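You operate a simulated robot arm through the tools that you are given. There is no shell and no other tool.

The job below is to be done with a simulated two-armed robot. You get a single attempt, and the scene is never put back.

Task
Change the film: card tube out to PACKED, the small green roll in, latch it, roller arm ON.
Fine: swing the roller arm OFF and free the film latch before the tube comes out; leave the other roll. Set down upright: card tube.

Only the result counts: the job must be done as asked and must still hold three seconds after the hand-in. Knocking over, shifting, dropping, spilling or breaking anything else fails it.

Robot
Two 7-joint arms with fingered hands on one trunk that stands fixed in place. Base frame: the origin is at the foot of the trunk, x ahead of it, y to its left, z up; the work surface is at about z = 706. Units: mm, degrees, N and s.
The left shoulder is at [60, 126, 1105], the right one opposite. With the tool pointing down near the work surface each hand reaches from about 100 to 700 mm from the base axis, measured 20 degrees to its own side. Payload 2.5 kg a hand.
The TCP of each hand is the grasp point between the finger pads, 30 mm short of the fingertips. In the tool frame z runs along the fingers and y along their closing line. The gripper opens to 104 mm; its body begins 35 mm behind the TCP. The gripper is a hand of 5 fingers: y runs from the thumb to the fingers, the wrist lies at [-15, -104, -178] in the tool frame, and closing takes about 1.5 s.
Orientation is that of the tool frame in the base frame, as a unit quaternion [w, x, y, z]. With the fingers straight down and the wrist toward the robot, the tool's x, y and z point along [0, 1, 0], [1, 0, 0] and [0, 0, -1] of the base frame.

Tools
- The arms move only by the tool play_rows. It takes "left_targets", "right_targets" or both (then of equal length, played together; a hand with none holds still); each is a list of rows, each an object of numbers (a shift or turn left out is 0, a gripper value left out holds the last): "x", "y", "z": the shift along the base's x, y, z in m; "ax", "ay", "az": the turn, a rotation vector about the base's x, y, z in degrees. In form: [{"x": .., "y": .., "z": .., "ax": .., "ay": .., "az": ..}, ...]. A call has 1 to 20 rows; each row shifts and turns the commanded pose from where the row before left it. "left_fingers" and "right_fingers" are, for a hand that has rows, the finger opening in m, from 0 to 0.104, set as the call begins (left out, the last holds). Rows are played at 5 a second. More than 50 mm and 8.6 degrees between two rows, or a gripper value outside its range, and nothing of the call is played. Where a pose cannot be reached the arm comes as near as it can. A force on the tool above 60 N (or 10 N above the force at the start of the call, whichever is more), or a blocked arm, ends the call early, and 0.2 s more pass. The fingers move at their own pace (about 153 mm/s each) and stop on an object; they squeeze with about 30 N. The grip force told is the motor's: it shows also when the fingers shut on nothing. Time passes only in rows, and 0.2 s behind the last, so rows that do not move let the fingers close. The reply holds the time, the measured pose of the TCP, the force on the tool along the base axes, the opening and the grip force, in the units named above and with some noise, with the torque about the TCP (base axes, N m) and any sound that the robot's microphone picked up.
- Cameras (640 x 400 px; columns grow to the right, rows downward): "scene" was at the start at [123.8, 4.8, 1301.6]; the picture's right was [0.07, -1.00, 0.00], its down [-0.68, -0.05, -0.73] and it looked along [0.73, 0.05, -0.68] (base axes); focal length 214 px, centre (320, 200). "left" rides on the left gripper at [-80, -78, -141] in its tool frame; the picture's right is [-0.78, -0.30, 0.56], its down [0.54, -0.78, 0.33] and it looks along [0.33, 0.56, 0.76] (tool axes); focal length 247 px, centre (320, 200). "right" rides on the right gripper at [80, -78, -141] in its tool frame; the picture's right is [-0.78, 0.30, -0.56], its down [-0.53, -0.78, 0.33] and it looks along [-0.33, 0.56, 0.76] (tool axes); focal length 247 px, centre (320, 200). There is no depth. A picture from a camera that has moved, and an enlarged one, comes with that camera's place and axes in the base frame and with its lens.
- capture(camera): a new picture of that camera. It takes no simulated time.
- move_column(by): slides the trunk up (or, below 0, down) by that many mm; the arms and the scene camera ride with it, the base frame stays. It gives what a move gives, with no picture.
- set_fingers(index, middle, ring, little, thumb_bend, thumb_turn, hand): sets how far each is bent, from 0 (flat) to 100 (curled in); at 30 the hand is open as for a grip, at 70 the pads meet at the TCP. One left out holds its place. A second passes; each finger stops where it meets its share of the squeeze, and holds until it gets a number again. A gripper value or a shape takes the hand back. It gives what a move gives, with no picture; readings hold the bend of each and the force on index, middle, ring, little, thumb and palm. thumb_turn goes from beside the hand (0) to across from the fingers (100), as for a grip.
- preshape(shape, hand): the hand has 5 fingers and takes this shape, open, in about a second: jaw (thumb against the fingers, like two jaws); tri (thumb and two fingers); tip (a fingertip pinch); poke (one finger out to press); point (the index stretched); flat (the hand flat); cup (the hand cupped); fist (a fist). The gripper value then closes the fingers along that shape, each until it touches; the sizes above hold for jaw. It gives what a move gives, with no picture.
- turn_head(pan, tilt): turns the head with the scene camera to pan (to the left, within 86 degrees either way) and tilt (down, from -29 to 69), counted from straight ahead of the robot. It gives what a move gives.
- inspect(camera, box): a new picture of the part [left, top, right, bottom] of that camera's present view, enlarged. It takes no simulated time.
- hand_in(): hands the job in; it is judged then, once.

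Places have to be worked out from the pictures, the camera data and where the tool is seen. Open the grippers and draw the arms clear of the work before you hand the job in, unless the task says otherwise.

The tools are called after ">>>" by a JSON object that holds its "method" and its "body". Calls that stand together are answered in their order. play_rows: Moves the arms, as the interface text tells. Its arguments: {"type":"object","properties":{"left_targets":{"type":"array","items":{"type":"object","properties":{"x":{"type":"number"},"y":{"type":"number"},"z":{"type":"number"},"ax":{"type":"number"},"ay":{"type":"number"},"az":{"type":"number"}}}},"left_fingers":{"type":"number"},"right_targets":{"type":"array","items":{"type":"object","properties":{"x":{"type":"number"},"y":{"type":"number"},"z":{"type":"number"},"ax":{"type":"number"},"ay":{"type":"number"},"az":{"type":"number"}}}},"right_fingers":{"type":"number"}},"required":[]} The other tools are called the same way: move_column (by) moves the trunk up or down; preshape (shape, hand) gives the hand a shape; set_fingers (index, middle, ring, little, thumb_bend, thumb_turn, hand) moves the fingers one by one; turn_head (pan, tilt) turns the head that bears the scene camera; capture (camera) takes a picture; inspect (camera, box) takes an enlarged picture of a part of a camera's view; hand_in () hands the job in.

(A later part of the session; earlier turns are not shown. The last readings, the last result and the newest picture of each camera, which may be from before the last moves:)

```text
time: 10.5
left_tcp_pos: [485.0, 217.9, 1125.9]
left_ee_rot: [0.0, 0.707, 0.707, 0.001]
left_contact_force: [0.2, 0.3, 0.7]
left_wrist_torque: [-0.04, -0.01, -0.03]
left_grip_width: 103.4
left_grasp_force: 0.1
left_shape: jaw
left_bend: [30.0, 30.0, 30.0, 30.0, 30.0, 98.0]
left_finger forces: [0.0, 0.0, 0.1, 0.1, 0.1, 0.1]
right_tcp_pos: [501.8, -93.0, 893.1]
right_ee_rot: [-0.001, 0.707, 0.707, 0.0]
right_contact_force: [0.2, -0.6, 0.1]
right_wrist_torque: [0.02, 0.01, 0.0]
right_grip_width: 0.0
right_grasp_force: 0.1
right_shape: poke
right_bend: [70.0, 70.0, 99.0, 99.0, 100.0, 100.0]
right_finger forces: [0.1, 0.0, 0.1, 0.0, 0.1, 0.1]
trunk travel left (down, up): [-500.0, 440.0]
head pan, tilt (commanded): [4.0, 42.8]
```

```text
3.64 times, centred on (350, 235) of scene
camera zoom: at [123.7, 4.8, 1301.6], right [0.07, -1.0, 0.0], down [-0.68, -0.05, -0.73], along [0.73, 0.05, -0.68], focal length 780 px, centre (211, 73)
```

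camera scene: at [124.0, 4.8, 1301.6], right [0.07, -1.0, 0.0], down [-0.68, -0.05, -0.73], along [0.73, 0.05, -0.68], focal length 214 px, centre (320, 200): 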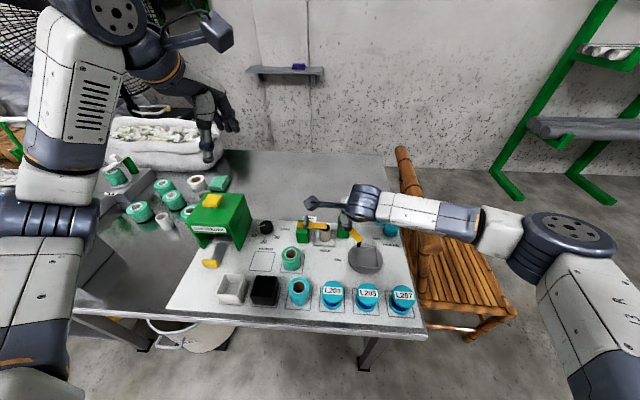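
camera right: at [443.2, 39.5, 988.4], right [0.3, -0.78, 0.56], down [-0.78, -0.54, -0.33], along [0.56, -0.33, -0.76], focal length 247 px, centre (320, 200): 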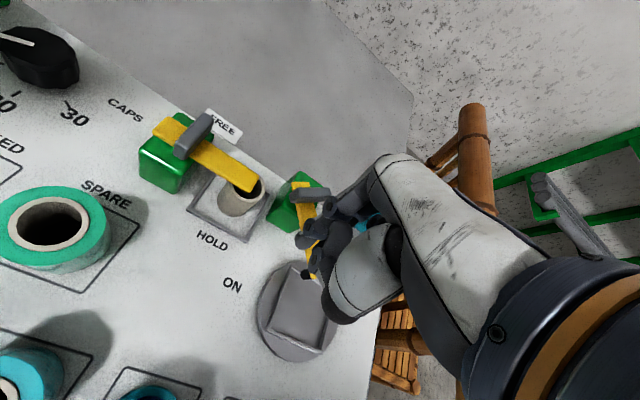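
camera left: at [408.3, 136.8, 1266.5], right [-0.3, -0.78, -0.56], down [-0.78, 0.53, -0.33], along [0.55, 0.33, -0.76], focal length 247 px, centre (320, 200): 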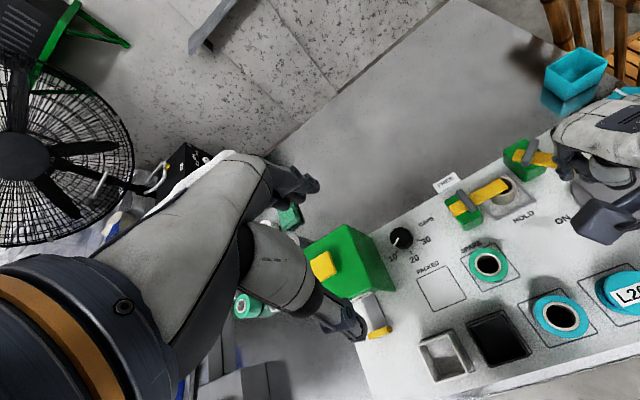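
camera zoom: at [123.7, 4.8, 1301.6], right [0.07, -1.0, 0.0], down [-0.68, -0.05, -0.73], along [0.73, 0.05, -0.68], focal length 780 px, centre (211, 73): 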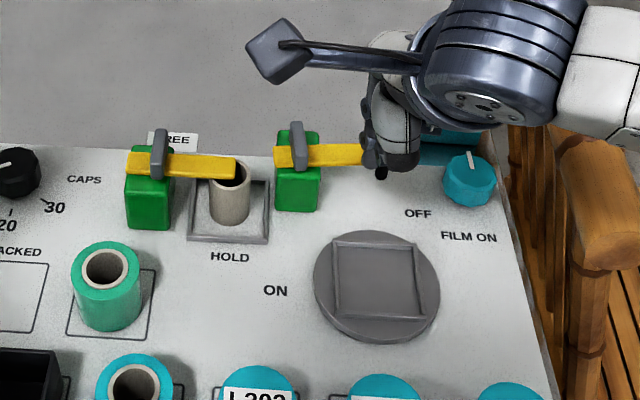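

The roller arm now rests at OFF (about 272°, against its stop). Next I shape the right hand to a single index pusher and move it above the near side of the latch bar, keeping well above everything.

>>> {"method": "set_fingers", "body": {"hand": "right", "index": 70, "middle": 100, "ring": 100, "little": 100, "thumb_bend": 100, "thumb_turn": 100}}

>>> {"method": "play_rows", "body": {"right_targets": [{"x": 0.006, "y": 0.034}, {"x": 0.006, "y": 0.034}, {"x": 0.006, "y": 0.034}, {"x": 0.012, "y": 0.032, "z": -0.025}]}}

>>> {"method": "capture", "body": {"camera": "right"}}

>>> {"method": "inspect", "body": {"camera": "scene", "box": [270, 160, 390, 270]}}

>>> {"method": "inspect", "body": {"camera": "left", "box": [420, 80, 620, 280]}}

```text
time: 11.5
left_tcp_pos: [485.3, 218.4, 1126.3]
left_ee_rot: [0.0, 0.706, 0.708, 0.001]
left_contact_force: [-0.9, -0.3, -0.8]
left_wrist_torque: [0.01, -0.01, -0.01]
left_grip_width: 103.8
left_grasp_force: 0.1
left_shape: jaw
left_bend: [30.0, 30.0, 30.0, 30.0, 30.0, 98.0]
left_finger forces: [0.1, 0.1, 0.0, 0.0, 0.1, 0.0]
right_tcp_pos: [503.2, -92.5, 892.8]
right_ee_rot: [0.0, 0.707, 0.708, 0.001]
right_contact_force: [0.2, -0.2, -0.5]
right_wrist_torque: [0.0, -0.01, 0.05]
right_grip_width: 22.8
right_grasp_force: 0.1
right_shape: fingers
right_bend: [35.0, 100.0, 100.0, 100.0, 100.0, 100.0]
right_finger forces: [0.1, 0.0, 0.0, 0.0, 0.0, 0.0]
trunk travel left (down, up): [-500.0, 440.0]
head pan, tilt (commanded): [4.0, 42.8]
```

```text
time: 12.5
left_tcp_pos: [485.6, 217.7, 1125.7]
left_ee_rot: [0.0, 0.707, 0.708, 0.0]
left_contact_force: [-0.4, 0.7, 0.1]
left_wrist_torque: [0.0, 0.0, -0.03]
left_grip_width: 103.5
left_grasp_force: 0.1
left_shape: jaw
left_bend: [30.0, 30.0, 30.0, 30.0, 30.0, 98.0]
left_finger forces: [0.1, 0.1, 0.0, 0.1, 0.1, 0.0]
right_tcp_pos: [532.3, 42.3, 868.7]
right_ee_rot: [0.0, 0.707, 0.707, 0.0]
right_contact_force: [-0.6, 0.9, 0.2]
right_wrist_torque: [-0.01, 0.0, -0.01]
right_grip_width: 22.4
right_grasp_force: 0.0
right_shape: fingers
right_bend: [35.0, 100.0, 100.0, 100.0, 100.0, 100.0]
right_finger forces: [0.1, 0.0, 0.0, 0.1, 0.1, 0.0]
trunk travel left (down, up): [-500.0, 440.0]
head pan, tilt (commanded): [4.0, 42.8]
```

```text
taken
camera right: at [455.6, 122.5, 1007.3], right [0.3, -0.78, 0.56], down [-0.78, -0.53, -0.33], along [0.56, -0.33, -0.76], focal length 247 px, centre (320, 200)
```

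right: 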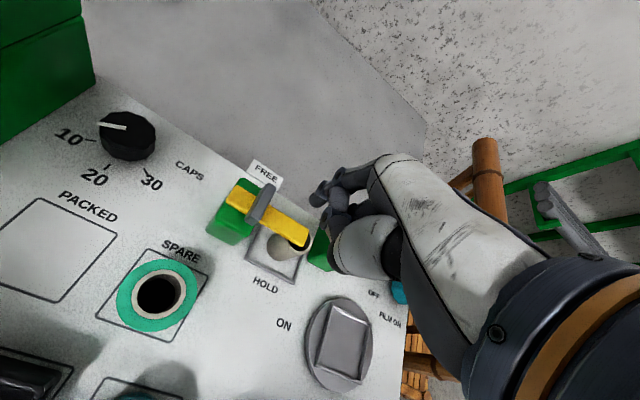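

```text
3.64 times, centred on (330, 215) of scene
camera zoom: at [123.9, 5.0, 1301.6], right [0.07, -1.0, 0.0], down [-0.68, -0.05, -0.73], along [0.73, 0.05, -0.68], focal length 780 px, centre (284, 146)
```

zoom: 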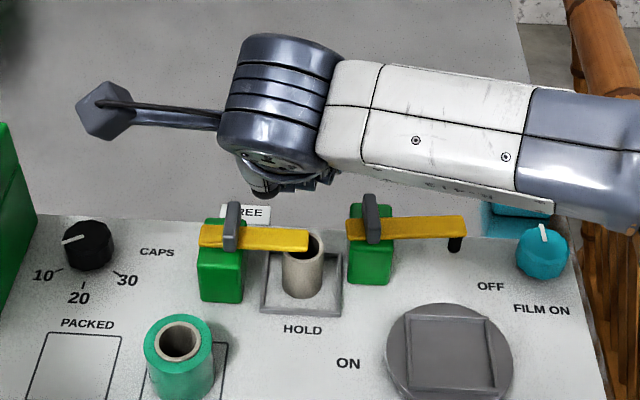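

```text
2.00 times, centred on (520, 180) of left
camera zoom: at [408.3, 137.0, 1266.4], right [-0.3, -0.78, -0.56], down [-0.78, 0.53, -0.33], along [0.55, 0.33, -0.76], focal length 494 px, centre (-80, 240)
```

zoom: 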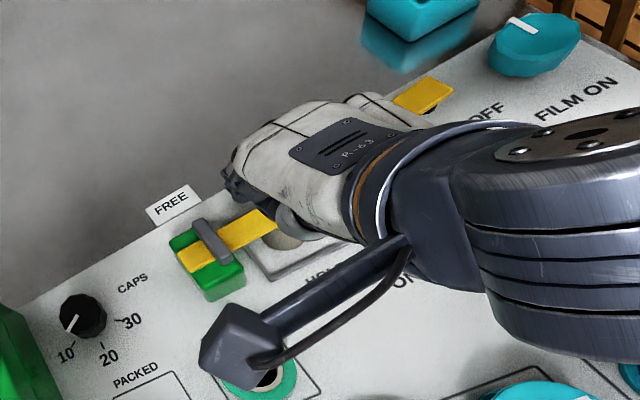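

The index reads 35 rather than the 70 I asked for. I send the finger command once more to see whether it settles.

>>> {"method": "set_fingers", "body": {"hand": "right", "index": 70}}

>>> {"method": "inspect", "body": {"camera": "right", "box": [220, 130, 420, 310]}}

```text
time: 13.5
left_tcp_pos: [485.4, 218.7, 1125.9]
left_ee_rot: [-0.001, 0.707, 0.707, 0.0]
left_contact_force: [-0.3, -0.2, 0.0]
left_wrist_torque: [0.01, 0.0, -0.01]
left_grip_width: 104.0
left_grasp_force: 0.0
left_shape: jaw
left_bend: [30.0, 30.0, 30.0, 30.0, 30.0, 98.0]
left_finger forces: [0.0, 0.1, 0.0, 0.0, 0.0, 0.1]
right_tcp_pos: [533.3, 42.1, 867.0]
right_ee_rot: [-0.001, 0.707, 0.707, 0.0]
right_contact_force: [0.1, 0.1, -0.6]
right_wrist_torque: [-0.02, -0.02, -0.01]
right_grip_width: 21.0
right_grasp_force: 0.1
right_shape: fingers
right_bend: [36.0, 100.0, 100.0, 100.0, 99.0, 100.0]
right_finger forces: [0.0, 0.1, 0.1, 0.0, 0.1, 0.0]
trunk travel left (down, up): [-500.0, 440.0]
head pan, tilt (commanded): [4.0, 42.8]
```

```text
2.22 times, centred on (320, 220) of right
camera zoom: at [455.4, 121.9, 1007.5], right [0.3, -0.78, 0.56], down [-0.78, -0.54, -0.33], along [0.56, -0.33, -0.76], focal length 549 px, centre (320, 156)
```

zoom: 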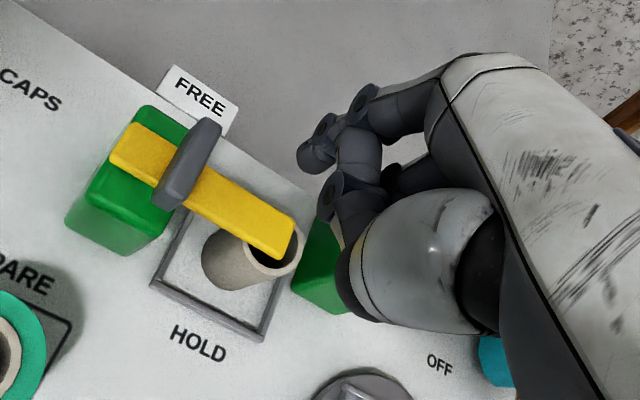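

The index can't reach 70 alone, so I return to the poke shape with two fingers together. I'll keep the tips at z≈760, above the tube top (~757) and level with the latch bar (764–771).

>>> {"method": "preshape", "body": {"shape": "poke", "hand": "right"}}

>>> {"method": "play_rows", "body": {"right_targets": [{"x": -0.002, "y": -0.003, "z": -0.03}, {"x": -0.002, "y": -0.003, "z": -0.03}]}}

>>> {"method": "inspect", "body": {"camera": "right", "box": [200, 130, 420, 310]}}

>>> {"method": "inspect", "body": {"camera": "left", "box": [440, 120, 600, 260]}}

>>> {"method": "inspect", "body": {"camera": "scene", "box": [280, 180, 370, 260]}}

```text
time: 14.4
left_tcp_pos: [485.6, 218.1, 1125.5]
left_ee_rot: [0.001, 0.706, 0.708, 0.0]
left_contact_force: [-0.4, -0.5, 0.1]
left_wrist_torque: [0.02, 0.02, 0.01]
left_grip_width: 103.7
left_grasp_force: 0.1
left_shape: jaw
left_bend: [30.0, 30.0, 30.0, 30.0, 30.0, 98.0]
left_finger forces: [0.1, 0.1, 0.1, 0.0, 0.1, 0.1]
right_tcp_pos: [533.4, 42.2, 868.5]
right_ee_rot: [-0.001, 0.707, 0.707, 0.0]
right_contact_force: [0.9, -0.1, 0.1]
right_wrist_torque: [0.03, 0.0, 0.02]
right_grip_width: 0.0
right_grasp_force: 0.1
right_shape: poke
right_bend: [70.0, 70.0, 99.0, 99.0, 100.0, 100.0]
right_finger forces: [0.0, 0.0, 0.0, 0.1, 0.0, 0.0]
trunk travel left (down, up): [-500.0, 440.0]
head pan, tilt (commanded): [4.0, 42.8]
```

```text
time: 15.0
left_tcp_pos: [485.5, 217.4, 1125.6]
left_ee_rot: [-0.001, 0.707, 0.708, 0.0]
left_contact_force: [0.5, 0.6, 0.0]
left_wrist_torque: [-0.02, -0.03, -0.05]
left_grip_width: 103.6
left_grasp_force: 0.0
left_shape: jaw
left_bend: [30.0, 30.0, 30.0, 30.0, 30.0, 98.0]
left_finger forces: [0.0, 0.0, 0.0, 0.1, 0.0, 0.1]
right_tcp_pos: [530.5, 34.4, 806.8]
right_ee_rot: [-0.001, 0.707, 0.707, 0.001]
right_contact_force: [0.5, 0.5, 0.1]
right_wrist_torque: [0.02, -0.02, -0.02]
right_grip_width: 0.0
right_grasp_force: 0.2
right_shape: poke
right_bend: [70.0, 70.0, 99.0, 99.0, 100.0, 100.0]
right_finger forces: [0.0, 0.1, 0.1, 0.0, 0.1, 0.0]
trunk travel left (down, up): [-500.0, 440.0]
head pan, tilt (commanded): [4.0, 42.8]
```

```text
2.22 times, centred on (310, 220) of right
camera zoom: at [451.7, 115.1, 947.5], right [0.3, -0.78, 0.56], down [-0.78, -0.53, -0.33], along [0.56, -0.33, -0.76], focal length 549 px, centre (342, 156)
```

zoom: 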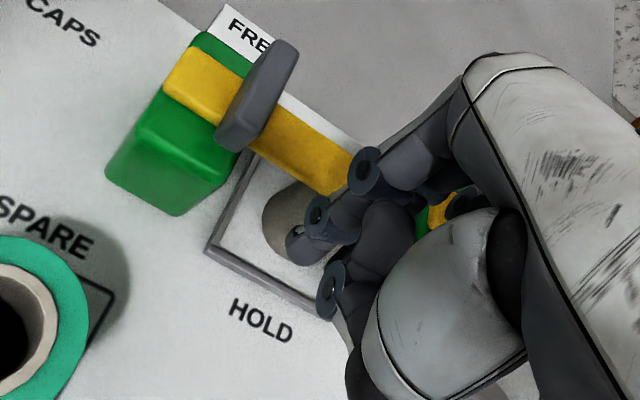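

```text
2.86 times, centred on (520, 190) of left
camera zoom: at [408.2, 136.8, 1266.5], right [-0.3, -0.78, -0.56], down [-0.78, 0.53, -0.33], along [0.55, 0.33, -0.76], focal length 706 px, centre (-251, 229)
```

zoom: 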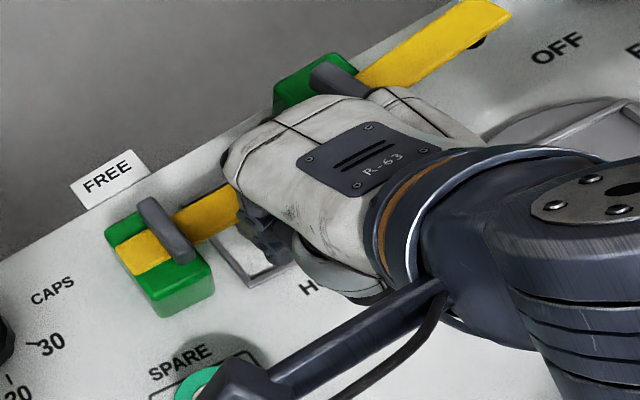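

```text
5.00 times, centred on (325, 220) of scene
camera zoom: at [123.9, 4.8, 1301.6], right [0.07, -1.0, 0.0], down [-0.68, -0.05, -0.73], along [0.73, 0.05, -0.68], focal length 1072 px, centre (295, 100)
```

zoom: 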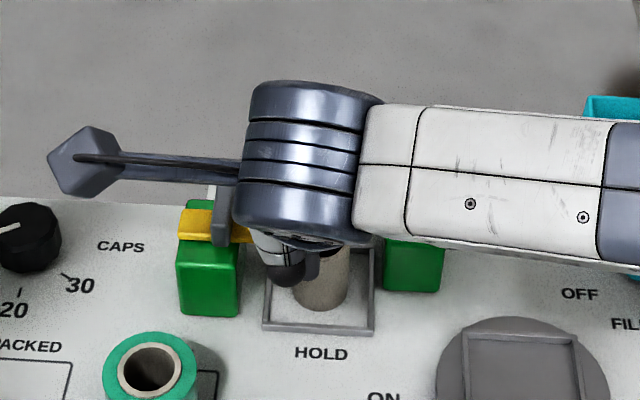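

The index tip is just in front of the bar, about 23 mm short of it. I lower to tip z≈760 and begin pushing the latch bar along its arc toward FREE.

>>> {"method": "play_rows", "body": {"right_targets": [{"z": -0.015}, {"x": 0.0115}, {"x": 0.0115, "y": -0.0005}, {"x": 0.0052, "y": -0.002}, {"x": 0.0052, "y": -0.002}]}}

>>> {"method": "inspect", "body": {"camera": "right", "box": [200, 130, 420, 310]}}

>>> {"method": "inspect", "body": {"camera": "left", "box": [440, 120, 600, 260]}}

>>> {"method": "inspect", "body": {"camera": "scene", "box": [280, 180, 370, 260]}}

```text
time: 16.2
left_tcp_pos: [483.7, 218.5, 1126.4]
left_ee_rot: [-0.001, 0.706, 0.708, 0.0]
left_contact_force: [0.2, 0.1, 0.4]
left_wrist_torque: [-0.02, 0.02, -0.06]
left_grip_width: 103.6
left_grasp_force: 0.1
left_shape: jaw
left_bend: [30.0, 30.0, 30.0, 30.0, 30.0, 98.0]
left_finger forces: [0.0, 0.1, 0.0, 0.0, 0.0, 0.1]
right_tcp_pos: [563.0, 30.1, 793.4]
right_ee_rot: [-0.001, 0.707, 0.707, 0.001]
right_contact_force: [-1.2, 0.1, -0.8]
right_wrist_torque: [0.0, -0.01, 0.03]
right_grip_width: 0.0
right_grasp_force: 0.1
right_shape: poke
right_bend: [70.0, 70.0, 99.0, 99.0, 100.0, 100.0]
right_finger forces: [0.0, 0.6, 0.1, 0.0, 0.0, 0.0]
trunk travel left (down, up): [-500.0, 440.0]
head pan, tilt (commanded): [4.0, 42.8]
```

```text
2.22 times, centred on (310, 220) of right
camera zoom: at [484.9, 110.7, 933.0], right [0.3, -0.78, 0.56], down [-0.78, -0.54, -0.33], along [0.56, -0.33, -0.76], focal length 549 px, centre (342, 156)
```

zoom: 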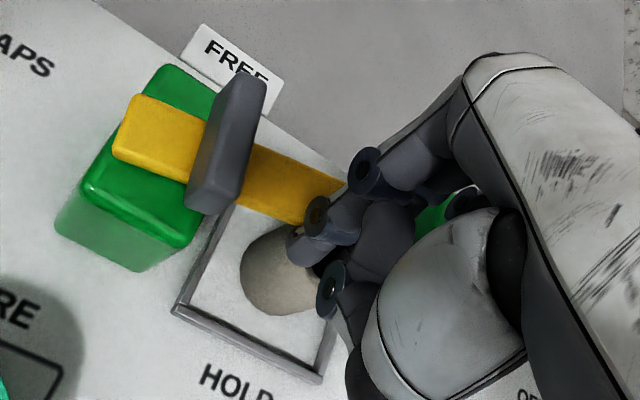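

```text
2.86 times, centred on (520, 190) of left
camera zoom: at [408.0, 136.8, 1266.5], right [-0.3, -0.78, -0.56], down [-0.78, 0.53, -0.33], along [0.55, 0.33, -0.76], focal length 706 px, centre (-251, 229)
```

zoom: 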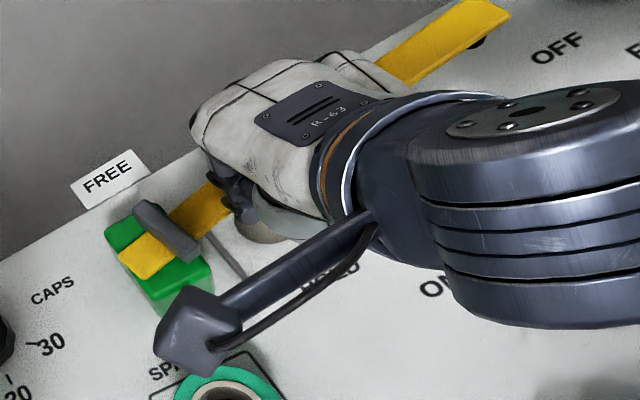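

```text
5.00 times, centred on (325, 220) of scene
camera zoom: at [123.7, 4.8, 1301.6], right [0.07, -1.0, 0.0], down [-0.68, -0.05, -0.73], along [0.73, 0.05, -0.68], focal length 1072 px, centre (295, 100)
```

zoom: 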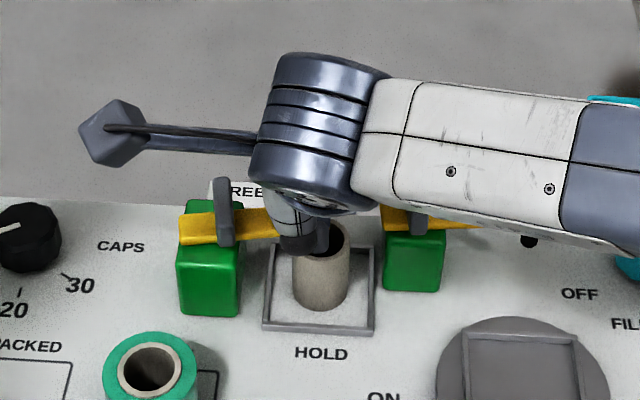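

The latch bar is turning with about 1 N. I continue along the arc.

>>> {"method": "play_rows", "body": {"right_targets": [{"x": 0.006, "y": 0.0}, {"x": 0.006, "y": 0.0}, {"x": 0.0054, "y": 0.0015}, {"x": 0.0054, "y": 0.0015}, {"x": 0.005, "y": 0.0025}, {"x": 0.005, "y": 0.0025}]}}

>>> {"method": "inspect", "body": {"camera": "right", "box": [200, 130, 420, 310]}}

>>> {"method": "inspect", "body": {"camera": "left", "box": [440, 120, 600, 260]}}

>>> {"method": "inspect", "body": {"camera": "scene", "box": [280, 180, 370, 260]}}

```text
time: 17.6
left_tcp_pos: [484.2, 217.7, 1126.1]
left_ee_rot: [0.0, 0.706, 0.708, 0.0]
left_contact_force: [1.3, -0.3, -0.6]
left_wrist_torque: [-0.02, -0.02, 0.03]
left_grip_width: 103.8
left_grasp_force: 0.0
left_shape: jaw
left_bend: [30.0, 30.0, 30.0, 30.0, 30.0, 98.0]
left_finger forces: [0.0, 0.0, 0.0, 0.0, 0.0, 0.0]
right_tcp_pos: [595.0, 37.8, 793.6]
right_ee_rot: [0.0, 0.706, 0.708, 0.001]
right_contact_force: [-0.2, 0.4, 0.2]
right_wrist_torque: [-0.04, 0.04, 0.0]
right_grip_width: 0.1
right_grasp_force: 0.1
right_shape: poke
right_bend: [70.0, 70.0, 99.0, 99.0, 100.0, 100.0]
right_finger forces: [0.5, 0.1, 0.0, 0.0, 0.0, 0.0]
trunk travel left (down, up): [-500.0, 440.0]
head pan, tilt (commanded): [4.0, 42.8]
```

```text
2.22 times, centred on (310, 220) of right
camera zoom: at [517.7, 119.0, 932.9], right [0.3, -0.78, 0.56], down [-0.78, -0.54, -0.33], along [0.56, -0.33, -0.76], focal length 549 px, centre (342, 156)
```

zoom: 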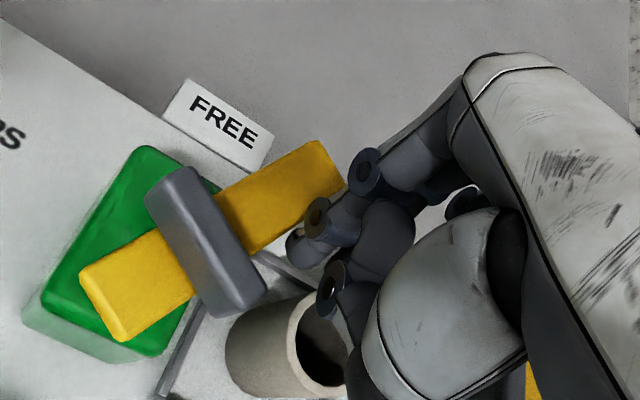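

```text
2.86 times, centred on (520, 190) of left
camera zoom: at [408.1, 136.8, 1266.5], right [-0.3, -0.78, -0.56], down [-0.78, 0.53, -0.33], along [0.55, 0.33, -0.76], focal length 706 px, centre (-251, 229)
```

zoom: 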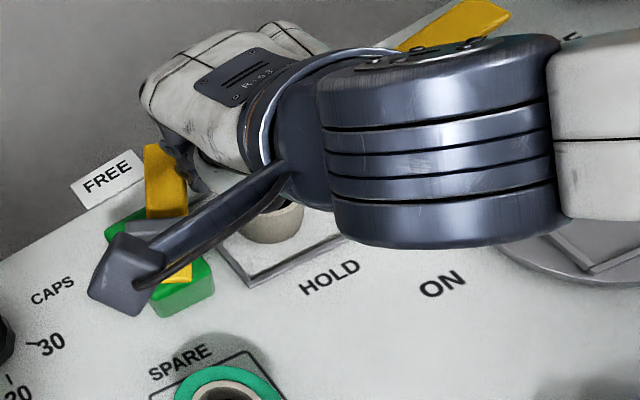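

```text
5.00 times, centred on (325, 220) of scene
camera zoom: at [123.8, 4.8, 1301.6], right [0.07, -1.0, 0.0], down [-0.68, -0.05, -0.73], along [0.73, 0.05, -0.68], focal length 1072 px, centre (295, 100)
```

zoom: 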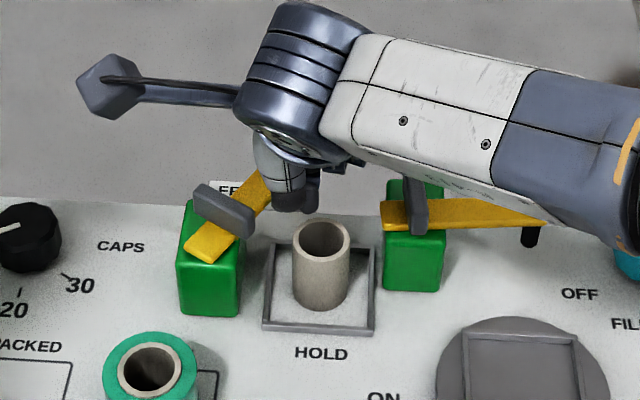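

The latch bar is at about 325° and the tube is untouched. I push on toward +y to bring it to FREE.

>>> {"method": "play_rows", "body": {"right_targets": [{"x": 0.0045, "y": 0.0033}, {"x": 0.0045, "y": 0.0033}, {"x": 0.003, "y": 0.0046}, {"x": 0.003, "y": 0.0046}, {"x": 0.001, "y": 0.004}]}}

>>> {"method": "inspect", "body": {"camera": "right", "box": [200, 130, 420, 310]}}

>>> {"method": "inspect", "body": {"camera": "scene", "box": [280, 180, 370, 260]}}

```text
time: 18.8
left_tcp_pos: [485.5, 218.0, 1125.8]
left_ee_rot: [0.0, 0.706, 0.709, 0.001]
left_contact_force: [-0.2, 0.7, -0.2]
left_wrist_torque: [0.04, 0.01, -0.03]
left_grip_width: 103.8
left_grasp_force: 0.0
left_shape: jaw
left_bend: [30.0, 30.0, 30.0, 30.0, 30.0, 98.0]
left_finger forces: [0.0, 0.0, 0.0, 0.1, 0.0, 0.0]
right_tcp_pos: [612.0, 55.8, 792.5]
right_ee_rot: [0.001, 0.707, 0.707, -0.001]
right_contact_force: [-0.2, -3.9, -0.1]
right_wrist_torque: [-0.08, -0.04, 0.0]
right_grip_width: 0.0
right_grasp_force: 0.0
right_shape: poke
right_bend: [70.0, 70.0, 99.0, 99.0, 100.0, 100.0]
right_finger forces: [4.0, 0.0, 0.0, 0.0, 0.0, 0.0]
trunk travel left (down, up): [-500.0, 440.0]
head pan, tilt (commanded): [4.0, 42.8]
```

```text
2.22 times, centred on (310, 220) of right
camera zoom: at [534.7, 137.2, 932.1], right [0.29, -0.78, 0.56], down [-0.78, -0.53, -0.33], along [0.56, -0.34, -0.76], focal length 549 px, centre (342, 156)
```

zoom: 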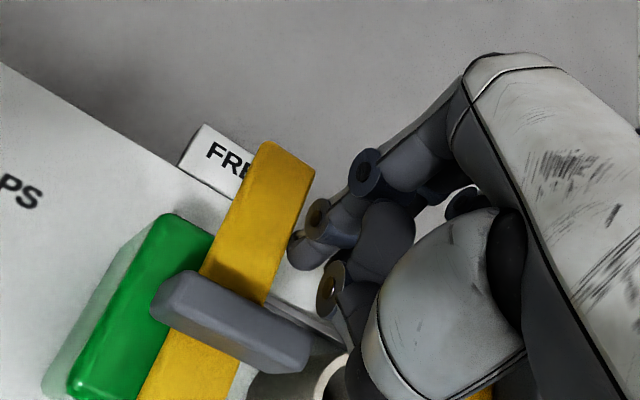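

```text
5.00 times, centred on (325, 220) of scene
camera zoom: at [123.8, 4.4, 1301.6], right [0.07, -1.0, 0.0], down [-0.68, -0.05, -0.73], along [0.73, 0.05, -0.68], focal length 1072 px, centre (295, 100)
```

zoom: 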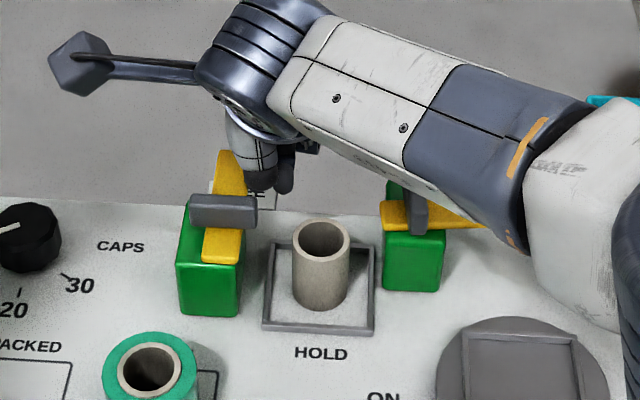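

The bar now points almost straight away from the robot, over the FREE tag, with force rising to 4 N. I nudge it 4 mm more to confirm the stop.

>>> {"method": "play_rows", "body": {"right_targets": [{"y": 0.002}, {"y": 0.002}]}}

>>> {"method": "inspect", "body": {"camera": "scene", "box": [280, 180, 370, 260]}}

```text
time: 19.4
left_tcp_pos: [484.8, 216.9, 1125.0]
left_ee_rot: [-0.001, 0.706, 0.708, -0.002]
left_contact_force: [0.5, 0.3, -0.5]
left_wrist_torque: [0.03, 0.0, 0.03]
left_grip_width: 104.0
left_grasp_force: 0.1
left_shape: jaw
left_bend: [30.0, 30.0, 30.0, 30.0, 30.0, 98.0]
left_finger forces: [0.0, 0.0, 0.0, 0.1, 0.1, 0.0]
right_tcp_pos: [612.7, 57.9, 792.8]
right_ee_rot: [0.001, 0.709, 0.705, -0.002]
right_contact_force: [2.7, -15.2, -1.0]
right_wrist_torque: [-0.34, -0.05, -0.07]
right_grip_width: 0.1
right_grasp_force: 0.0
right_shape: poke
right_bend: [70.0, 70.0, 99.0, 99.0, 100.0, 100.0]
right_finger forces: [15.5, 0.0, 0.1, 0.0, 0.0, 0.1]
trunk travel left (down, up): [-500.0, 440.0]
head pan, tilt (commanded): [4.0, 42.8]
```

```text
5.00 times, centred on (325, 220) of scene
camera zoom: at [124.1, 3.5, 1301.5], right [0.07, -1.0, 0.0], down [-0.68, -0.05, -0.73], along [0.73, 0.05, -0.68], focal length 1072 px, centre (295, 100)
```

zoom: 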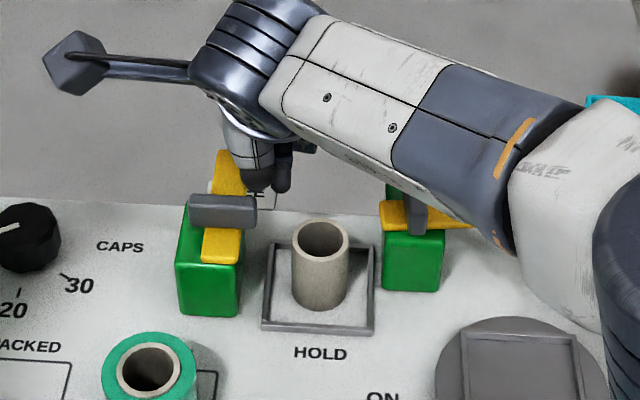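

The latch is FREE against its stop (15 N, no motion). I back the finger off sideways, lift, and take the right hand up and out of the way.

>>> {"method": "play_rows", "body": {"right_targets": [{"y": -0.008}, {"y": -0.01}, {"z": 0.04}, {"z": 0.045}, {"z": 0.045}, {"x": -0.02, "y": -0.04, "z": 0.02}, {"x": -0.02, "y": -0.04, "z": 0.02}, {"x": -0.02, "y": -0.04, "z": 0.02}, {"x": -0.02, "y": -0.04, "z": 0.02}, {"x": -0.01, "y": -0.045, "z": 0.02}, {"x": -0.01, "y": -0.045, "z": 0.02}, {"y": -0.045, "z": 0.02}]}}

>>> {"method": "capture", "body": {"camera": "scene"}}

>>> {"method": "inspect", "body": {"camera": "scene", "box": [240, 200, 410, 300]}}

>>> {"method": "inspect", "body": {"camera": "left", "box": [400, 80, 640, 300]}}

```text
refused: row 10 steps farther than a row can; nothing moved
```

```text
taken
camera scene: at [124.1, 3.5, 1301.5], right [0.07, -1.0, 0.0], down [-0.68, -0.05, -0.73], along [0.73, 0.05, -0.68], focal length 214 px, centre (320, 200)
```

scene: 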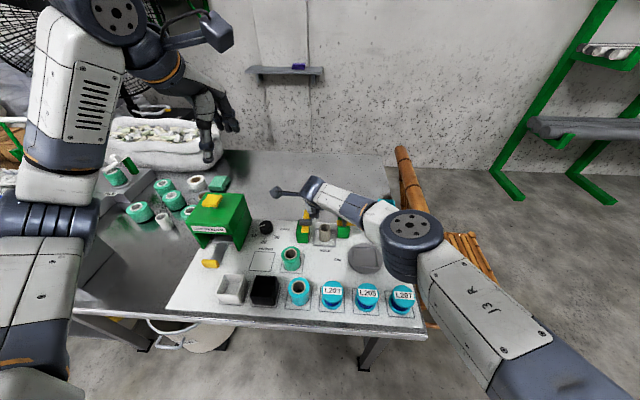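

```text
3.76 times, centred on (325, 250) of scene
camera zoom: at [124.1, 3.5, 1301.5], right [0.07, -1.0, 0.0], down [-0.68, -0.05, -0.73], along [0.73, 0.05, -0.68], focal length 807 px, centre (301, 12)
```

zoom: 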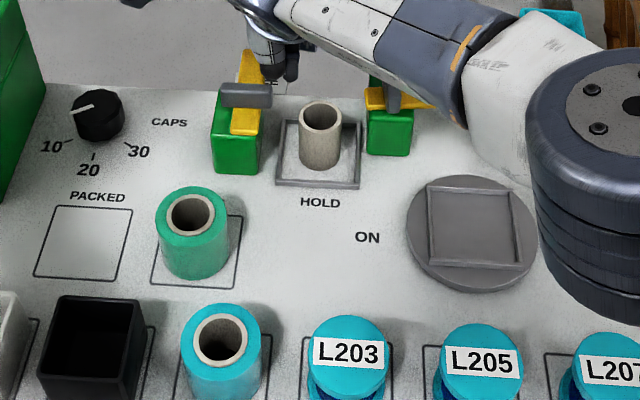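

```text
1.82 times, centred on (520, 190) of left
camera zoom: at [408.4, 135.6, 1266.5], right [-0.3, -0.78, -0.56], down [-0.78, 0.53, -0.33], along [0.55, 0.34, -0.76], focal length 449 px, centre (-44, 218)
```

zoom: 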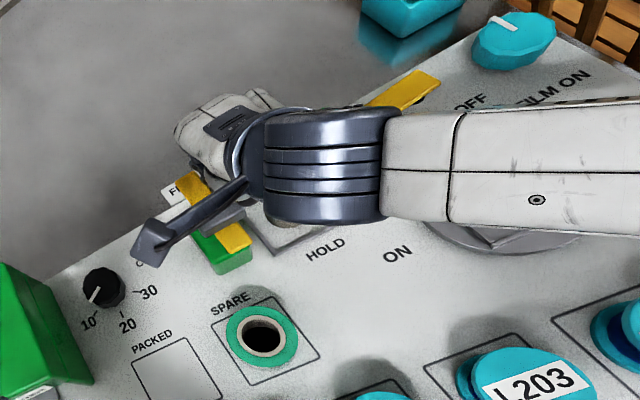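

Row 10 was slightly over the step limit, so nothing moved. I resend it with shorter steps.

>>> {"method": "play_rows", "body": {"right_targets": [{"y": -0.008}, {"y": -0.01}, {"z": 0.04}, {"z": 0.045}, {"z": 0.045}, {"x": -0.02, "y": -0.035, "z": 0.025}, {"x": -0.02, "y": -0.035, "z": 0.025}, {"x": -0.02, "y": -0.035, "z": 0.025}, {"x": -0.02, "y": -0.035, "z": 0.025}, {"x": -0.01, "y": -0.04, "z": 0.025}, {"x": -0.01, "y": -0.04, "z": 0.025}, {"y": -0.04, "z": 0.025}]}}

>>> {"method": "capture", "body": {"camera": "scene"}}

>>> {"method": "inspect", "body": {"camera": "scene", "box": [240, 200, 410, 300]}}

>>> {"method": "inspect", "body": {"camera": "left", "box": [400, 80, 640, 300]}}

```text
time: 22.0
left_tcp_pos: [483.5, 217.8, 1126.5]
left_ee_rot: [0.001, 0.708, 0.707, 0.0]
left_contact_force: [0.1, 0.2, 0.4]
left_wrist_torque: [-0.01, 0.0, -0.02]
left_grip_width: 103.8
left_grasp_force: 0.1
left_shape: jaw
left_bend: [30.0, 30.0, 30.0, 30.0, 30.0, 98.0]
left_finger forces: [0.0, 0.1, 0.0, 0.0, 0.0, 0.0]
right_tcp_pos: [512.3, -216.9, 1098.0]
right_ee_rot: [0.0, 0.707, 0.707, 0.0]
right_contact_force: [-0.7, 0.6, 0.2]
right_wrist_torque: [-0.04, -0.01, -0.01]
right_grip_width: 0.0
right_grasp_force: 0.0
right_shape: poke
right_bend: [70.0, 70.0, 99.0, 99.0, 100.0, 100.0]
right_finger forces: [0.0, 0.0, 0.0, 0.0, 0.0, 0.0]
trunk travel left (down, up): [-500.0, 440.0]
head pan, tilt (commanded): [4.0, 42.8]
```

```text
taken
camera scene: at [123.7, 4.6, 1301.6], right [0.07, -1.0, 0.0], down [-0.68, -0.05, -0.73], along [0.73, 0.05, -0.68], focal length 214 px, centre (320, 200)
```

scene: 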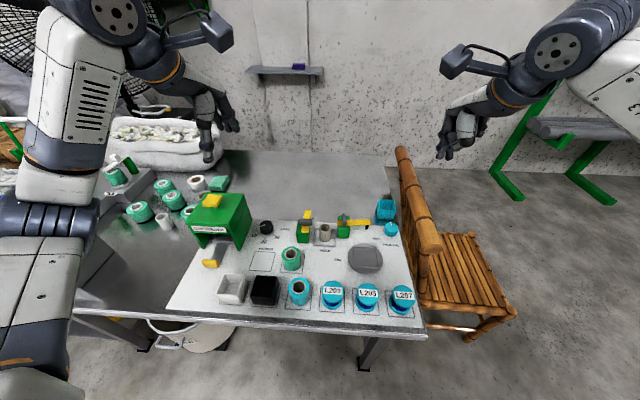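

```text
3.76 times, centred on (325, 250) of scene
camera zoom: at [123.7, 4.6, 1301.6], right [0.07, -1.0, 0.0], down [-0.68, -0.05, -0.73], along [0.73, 0.05, -0.68], focal length 807 px, centre (301, 12)
```

zoom: 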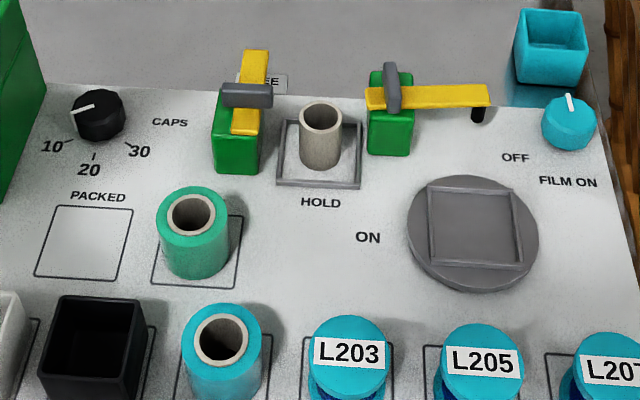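

```text
1.82 times, centred on (520, 190) of left
camera zoom: at [408.0, 136.6, 1266.6], right [-0.3, -0.78, -0.56], down [-0.78, 0.53, -0.33], along [0.56, 0.33, -0.76], focal length 449 px, centre (-44, 218)
```

zoom: 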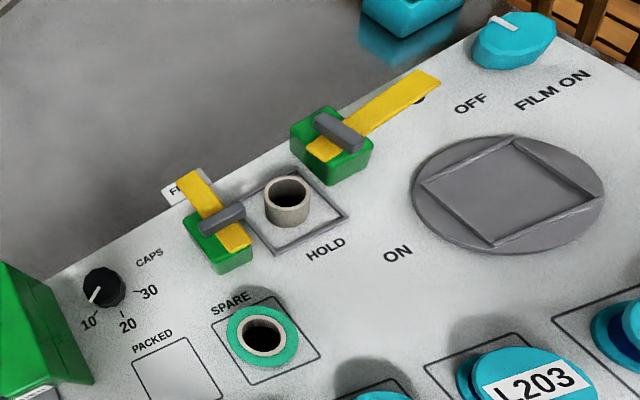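

The latch is at FREE and the roller arm at OFF, with the tube standing clear in its frame. I try the three-finger shape on the left hand and look at its geometry before approaching the tube.

>>> {"method": "preshape", "body": {"shape": "tri", "hand": "left"}}

>>> {"method": "inspect", "body": {"camera": "scene", "box": [150, 50, 260, 180]}}

>>> {"method": "inspect", "body": {"camera": "left", "box": [180, 130, 400, 350]}}

>>> {"method": "capture", "body": {"camera": "right"}}

```text
time: 22.9
left_tcp_pos: [484.7, 218.2, 1126.5]
left_ee_rot: [0.0, 0.707, 0.707, 0.0]
left_contact_force: [-0.3, 0.0, -0.4]
left_wrist_torque: [-0.03, 0.03, 0.0]
left_grip_width: 103.7
left_grasp_force: 0.1
left_shape: tri
left_bend: [30.0, 30.0, 99.0, 99.0, 30.0, 98.0]
left_finger forces: [0.0, 0.1, 0.1, 0.1, 0.0, 0.1]
right_tcp_pos: [512.4, -215.2, 1096.9]
right_ee_rot: [0.0, 0.707, 0.707, 0.0]
right_contact_force: [-0.2, 0.0, -0.7]
right_wrist_torque: [0.02, -0.02, 0.03]
right_grip_width: 0.0
right_grasp_force: 0.0
right_shape: poke
right_bend: [70.0, 70.0, 99.0, 99.0, 100.0, 100.0]
right_finger forces: [0.0, 0.1, 0.0, 0.0, 0.0, 0.1]
trunk travel left (down, up): [-500.0, 440.0]
head pan, tilt (commanded): [4.0, 42.8]
```

```text
3.08 times, centred on (205, 115) of scene
camera zoom: at [123.8, 4.8, 1301.6], right [0.07, -1.0, 0.0], down [-0.68, -0.05, -0.73], along [0.73, 0.05, -0.68], focal length 660 px, centre (674, 462)
```

zoom: 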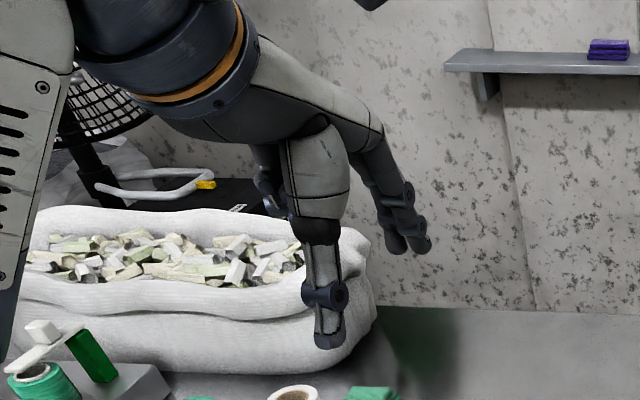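

```text
1.82 times, centred on (290, 240) of left
camera zoom: at [408.1, 136.8, 1266.5], right [-0.3, -0.78, -0.56], down [-0.78, 0.53, -0.33], along [0.55, 0.33, -0.76], focal length 449 px, centre (374, 127)
```

zoom: 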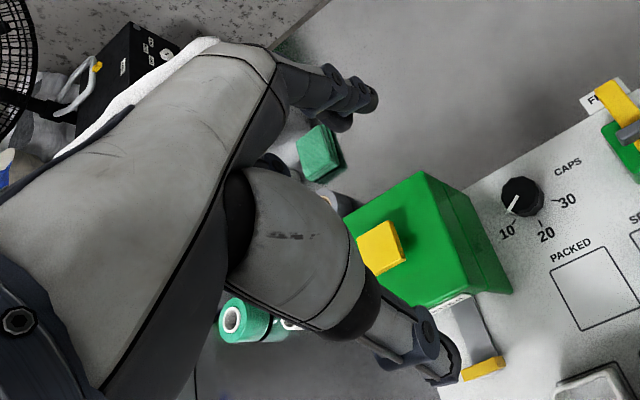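

```text
taken
camera right: at [434.4, -135.7, 1237.0], right [0.3, -0.78, 0.56], down [-0.78, -0.53, -0.33], along [0.56, -0.33, -0.76], focal length 247 px, centre (320, 200)
```

right: 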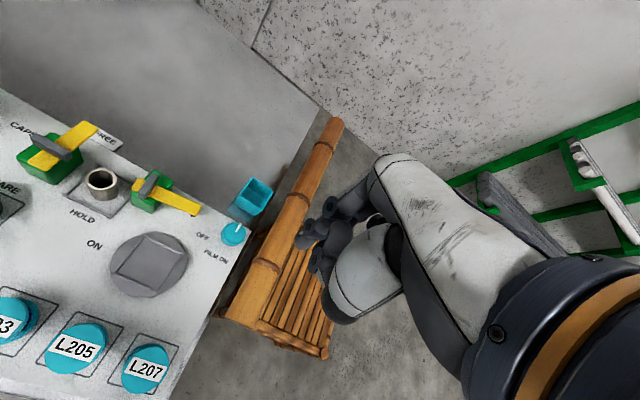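

The tri shape leaves index, middle and thumb open, with the ring and little fingers curled out of the way. The tube is now unobstructed, so I zoom in to fix its position and that of the roll.

>>> {"method": "inspect", "body": {"camera": "scene", "box": [300, 215, 350, 246]}}

>>> {"method": "inspect", "body": {"camera": "scene", "box": [265, 235, 325, 280]}}

>>> {"method": "inspect", "body": {"camera": "right", "box": [50, 120, 210, 220]}}

```text
12.80 times, centred on (325, 230) of scene
camera zoom: at [123.8, 4.8, 1301.6], right [0.07, -1.0, 0.0], down [-0.68, -0.05, -0.73], along [0.73, 0.05, -0.68], focal length 2745 px, centre (256, -190)
```

zoom: 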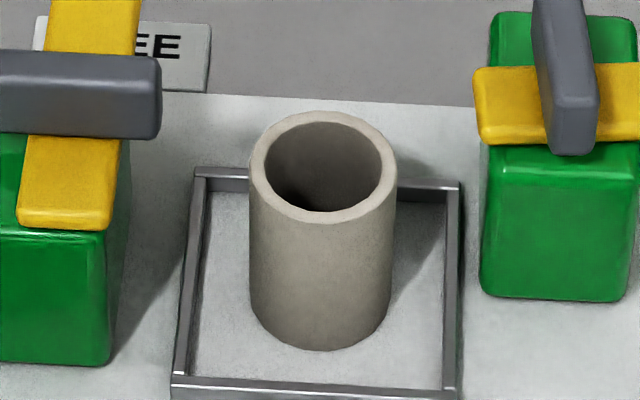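

```text
8.89 times, centred on (295, 258) of scene
camera zoom: at [123.8, 4.8, 1301.6], right [0.07, -1.0, 0.0], down [-0.68, -0.05, -0.73], along [0.73, 0.05, -0.68], focal length 1906 px, centre (542, -311)
```

zoom: 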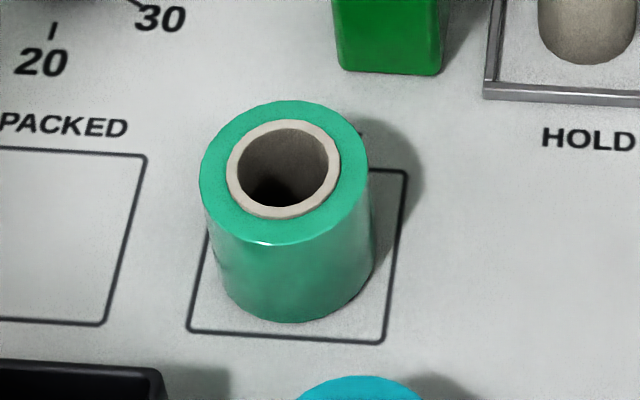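

```text
4.00 times, centred on (130, 170) of right
camera zoom: at [434.4, -135.7, 1237.0], right [0.3, -0.78, 0.56], down [-0.78, -0.53, -0.33], along [0.56, -0.33, -0.76], focal length 988 px, centre (1080, 320)
```

zoom: 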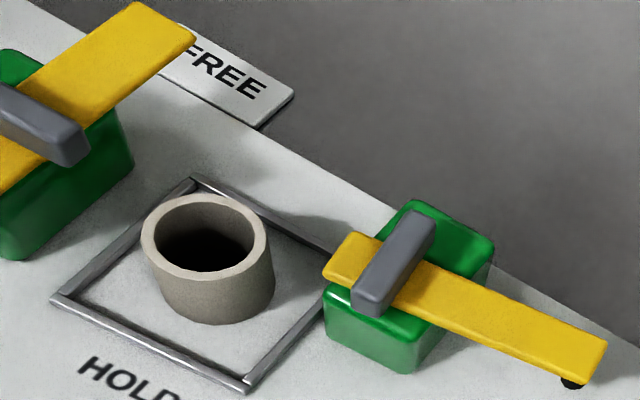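

Measured: tube centre (576.2, 19.1), 37.5 mm across and 52 mm tall; roll centre (473.1, 114.5), 56.6 mm across and 46.5 mm tall. I bring the left hand above the tube, yawed -15° so the curled fingers miss the latch handle, with the opening reduced to 80 mm.

>>> {"method": "play_rows", "body": {"left_fingers": 0.08, "left_targets": [{"x": 0.01144, "y": -0.0249, "z": -0.03325, "az": -7.5}, {"x": 0.01144, "y": -0.0249, "z": -0.03325, "az": -7.5}, {"x": 0.01144, "y": -0.0249, "z": -0.03325}, {"x": 0.01144, "y": -0.0249, "z": -0.03325}, {"x": 0.01144, "y": -0.0249, "z": -0.03325}, {"x": 0.01144, "y": -0.0249, "z": -0.03325}, {"x": 0.01144, "y": -0.0249, "z": -0.03325}, {"x": 0.01144, "y": -0.0249, "z": -0.03325}]}}

>>> {"method": "capture", "body": {"camera": "scene"}}

>>> {"method": "capture", "body": {"camera": "left"}}

>>> {"method": "inspect", "body": {"camera": "right", "box": [0, 60, 260, 260]}}

```text
time: 24.7
left_tcp_pos: [576.0, 18.7, 859.5]
left_ee_rot: [0.0, 0.793, 0.609, 0.0]
left_contact_force: [0.7, -0.2, 0.8]
left_wrist_torque: [0.03, 0.01, 0.02]
left_grip_width: 80.1
left_grasp_force: 0.0
left_shape: tri
left_bend: [26.0, 35.0, 99.0, 99.0, 52.0, 99.0]
left_finger forces: [0.0, 0.0, 0.1, 0.0, 0.0, 0.1]
right_tcp_pos: [512.5, -216.3, 1097.8]
right_ee_rot: [0.0, 0.707, 0.708, 0.0]
right_contact_force: [0.6, 0.2, -0.4]
right_wrist_torque: [-0.01, -0.02, -0.01]
right_grip_width: 0.0
right_grasp_force: 0.0
right_shape: poke
right_bend: [70.0, 70.0, 99.0, 99.0, 100.0, 100.0]
right_finger forces: [0.0, 0.0, 0.1, 0.0, 0.1, 0.0]
trunk travel left (down, up): [-500.0, 440.0]
head pan, tilt (commanded): [4.0, 42.8]
```

```text
taken
camera scene: at [123.9, 4.6, 1301.6], right [0.07, -1.0, 0.0], down [-0.68, -0.05, -0.73], along [0.73, 0.05, -0.68], focal length 214 px, centre (320, 200)
```

scene: 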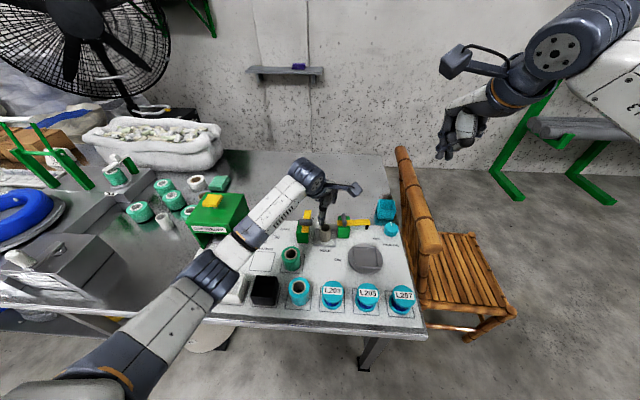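

```text
taken
camera left: at [481.5, -41.1, 1000.4], right [-0.49, -0.67, -0.56], down [-0.61, 0.72, -0.33], along [0.62, 0.18, -0.76], focal length 247 px, centre (320, 200)
```

left: 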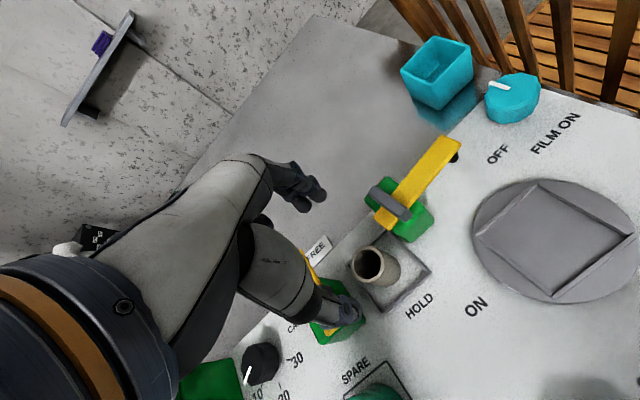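

```text
2.00 times, centred on (130, 160) of right
camera zoom: at [434.5, -136.1, 1237.1], right [0.3, -0.78, 0.56], down [-0.78, -0.53, -0.33], along [0.56, -0.33, -0.76], focal length 494 px, centre (700, 280)
```

zoom: 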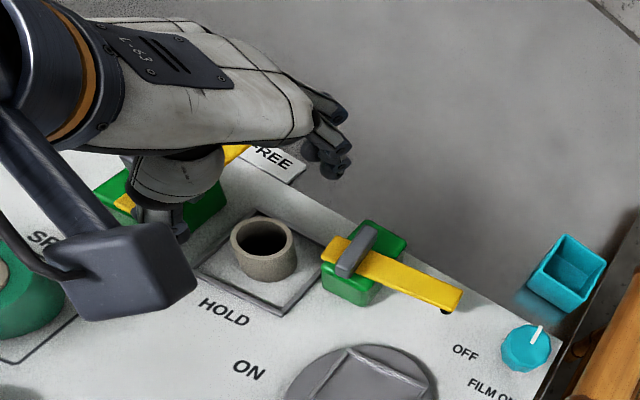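

The hand is above the tube. I zoom in with the left camera to check how well the tube top is centred on the tool axis before descending.

>>> {"method": "inspect", "body": {"camera": "left", "box": [270, 170, 450, 340]}}

>>> {"method": "inspect", "body": {"camera": "scene", "box": [270, 150, 390, 260]}}

```text
2.35 times, centred on (360, 255) of left
camera zoom: at [481.5, -41.1, 1000.4], right [-0.49, -0.67, -0.56], down [-0.61, 0.72, -0.33], along [0.62, 0.18, -0.76], focal length 581 px, centre (226, 71)
```

zoom: 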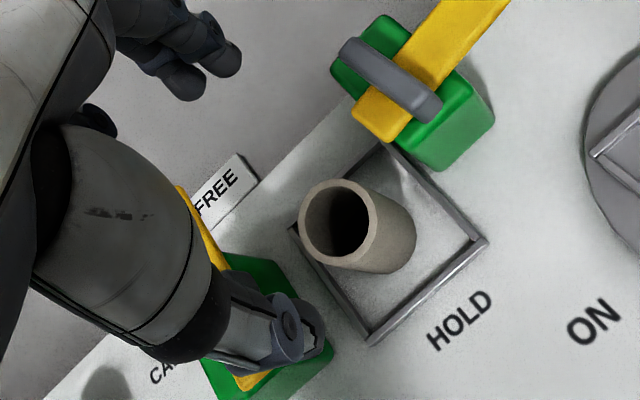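

```text
3.64 times, centred on (330, 205) of scene
camera zoom: at [123.9, 4.6, 1301.6], right [0.07, -1.0, 0.0], down [-0.68, -0.05, -0.73], along [0.73, 0.05, -0.68], focal length 780 px, centre (284, 182)
```

zoom: 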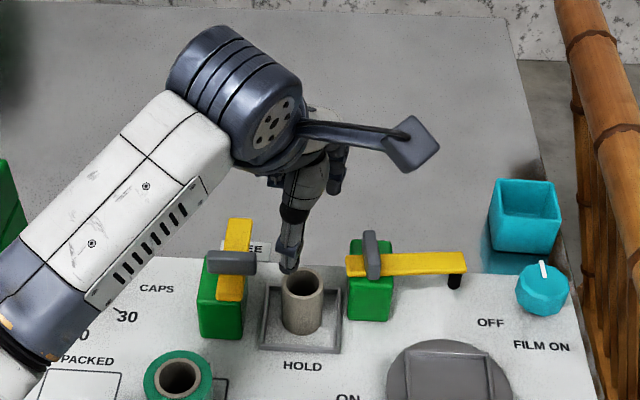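

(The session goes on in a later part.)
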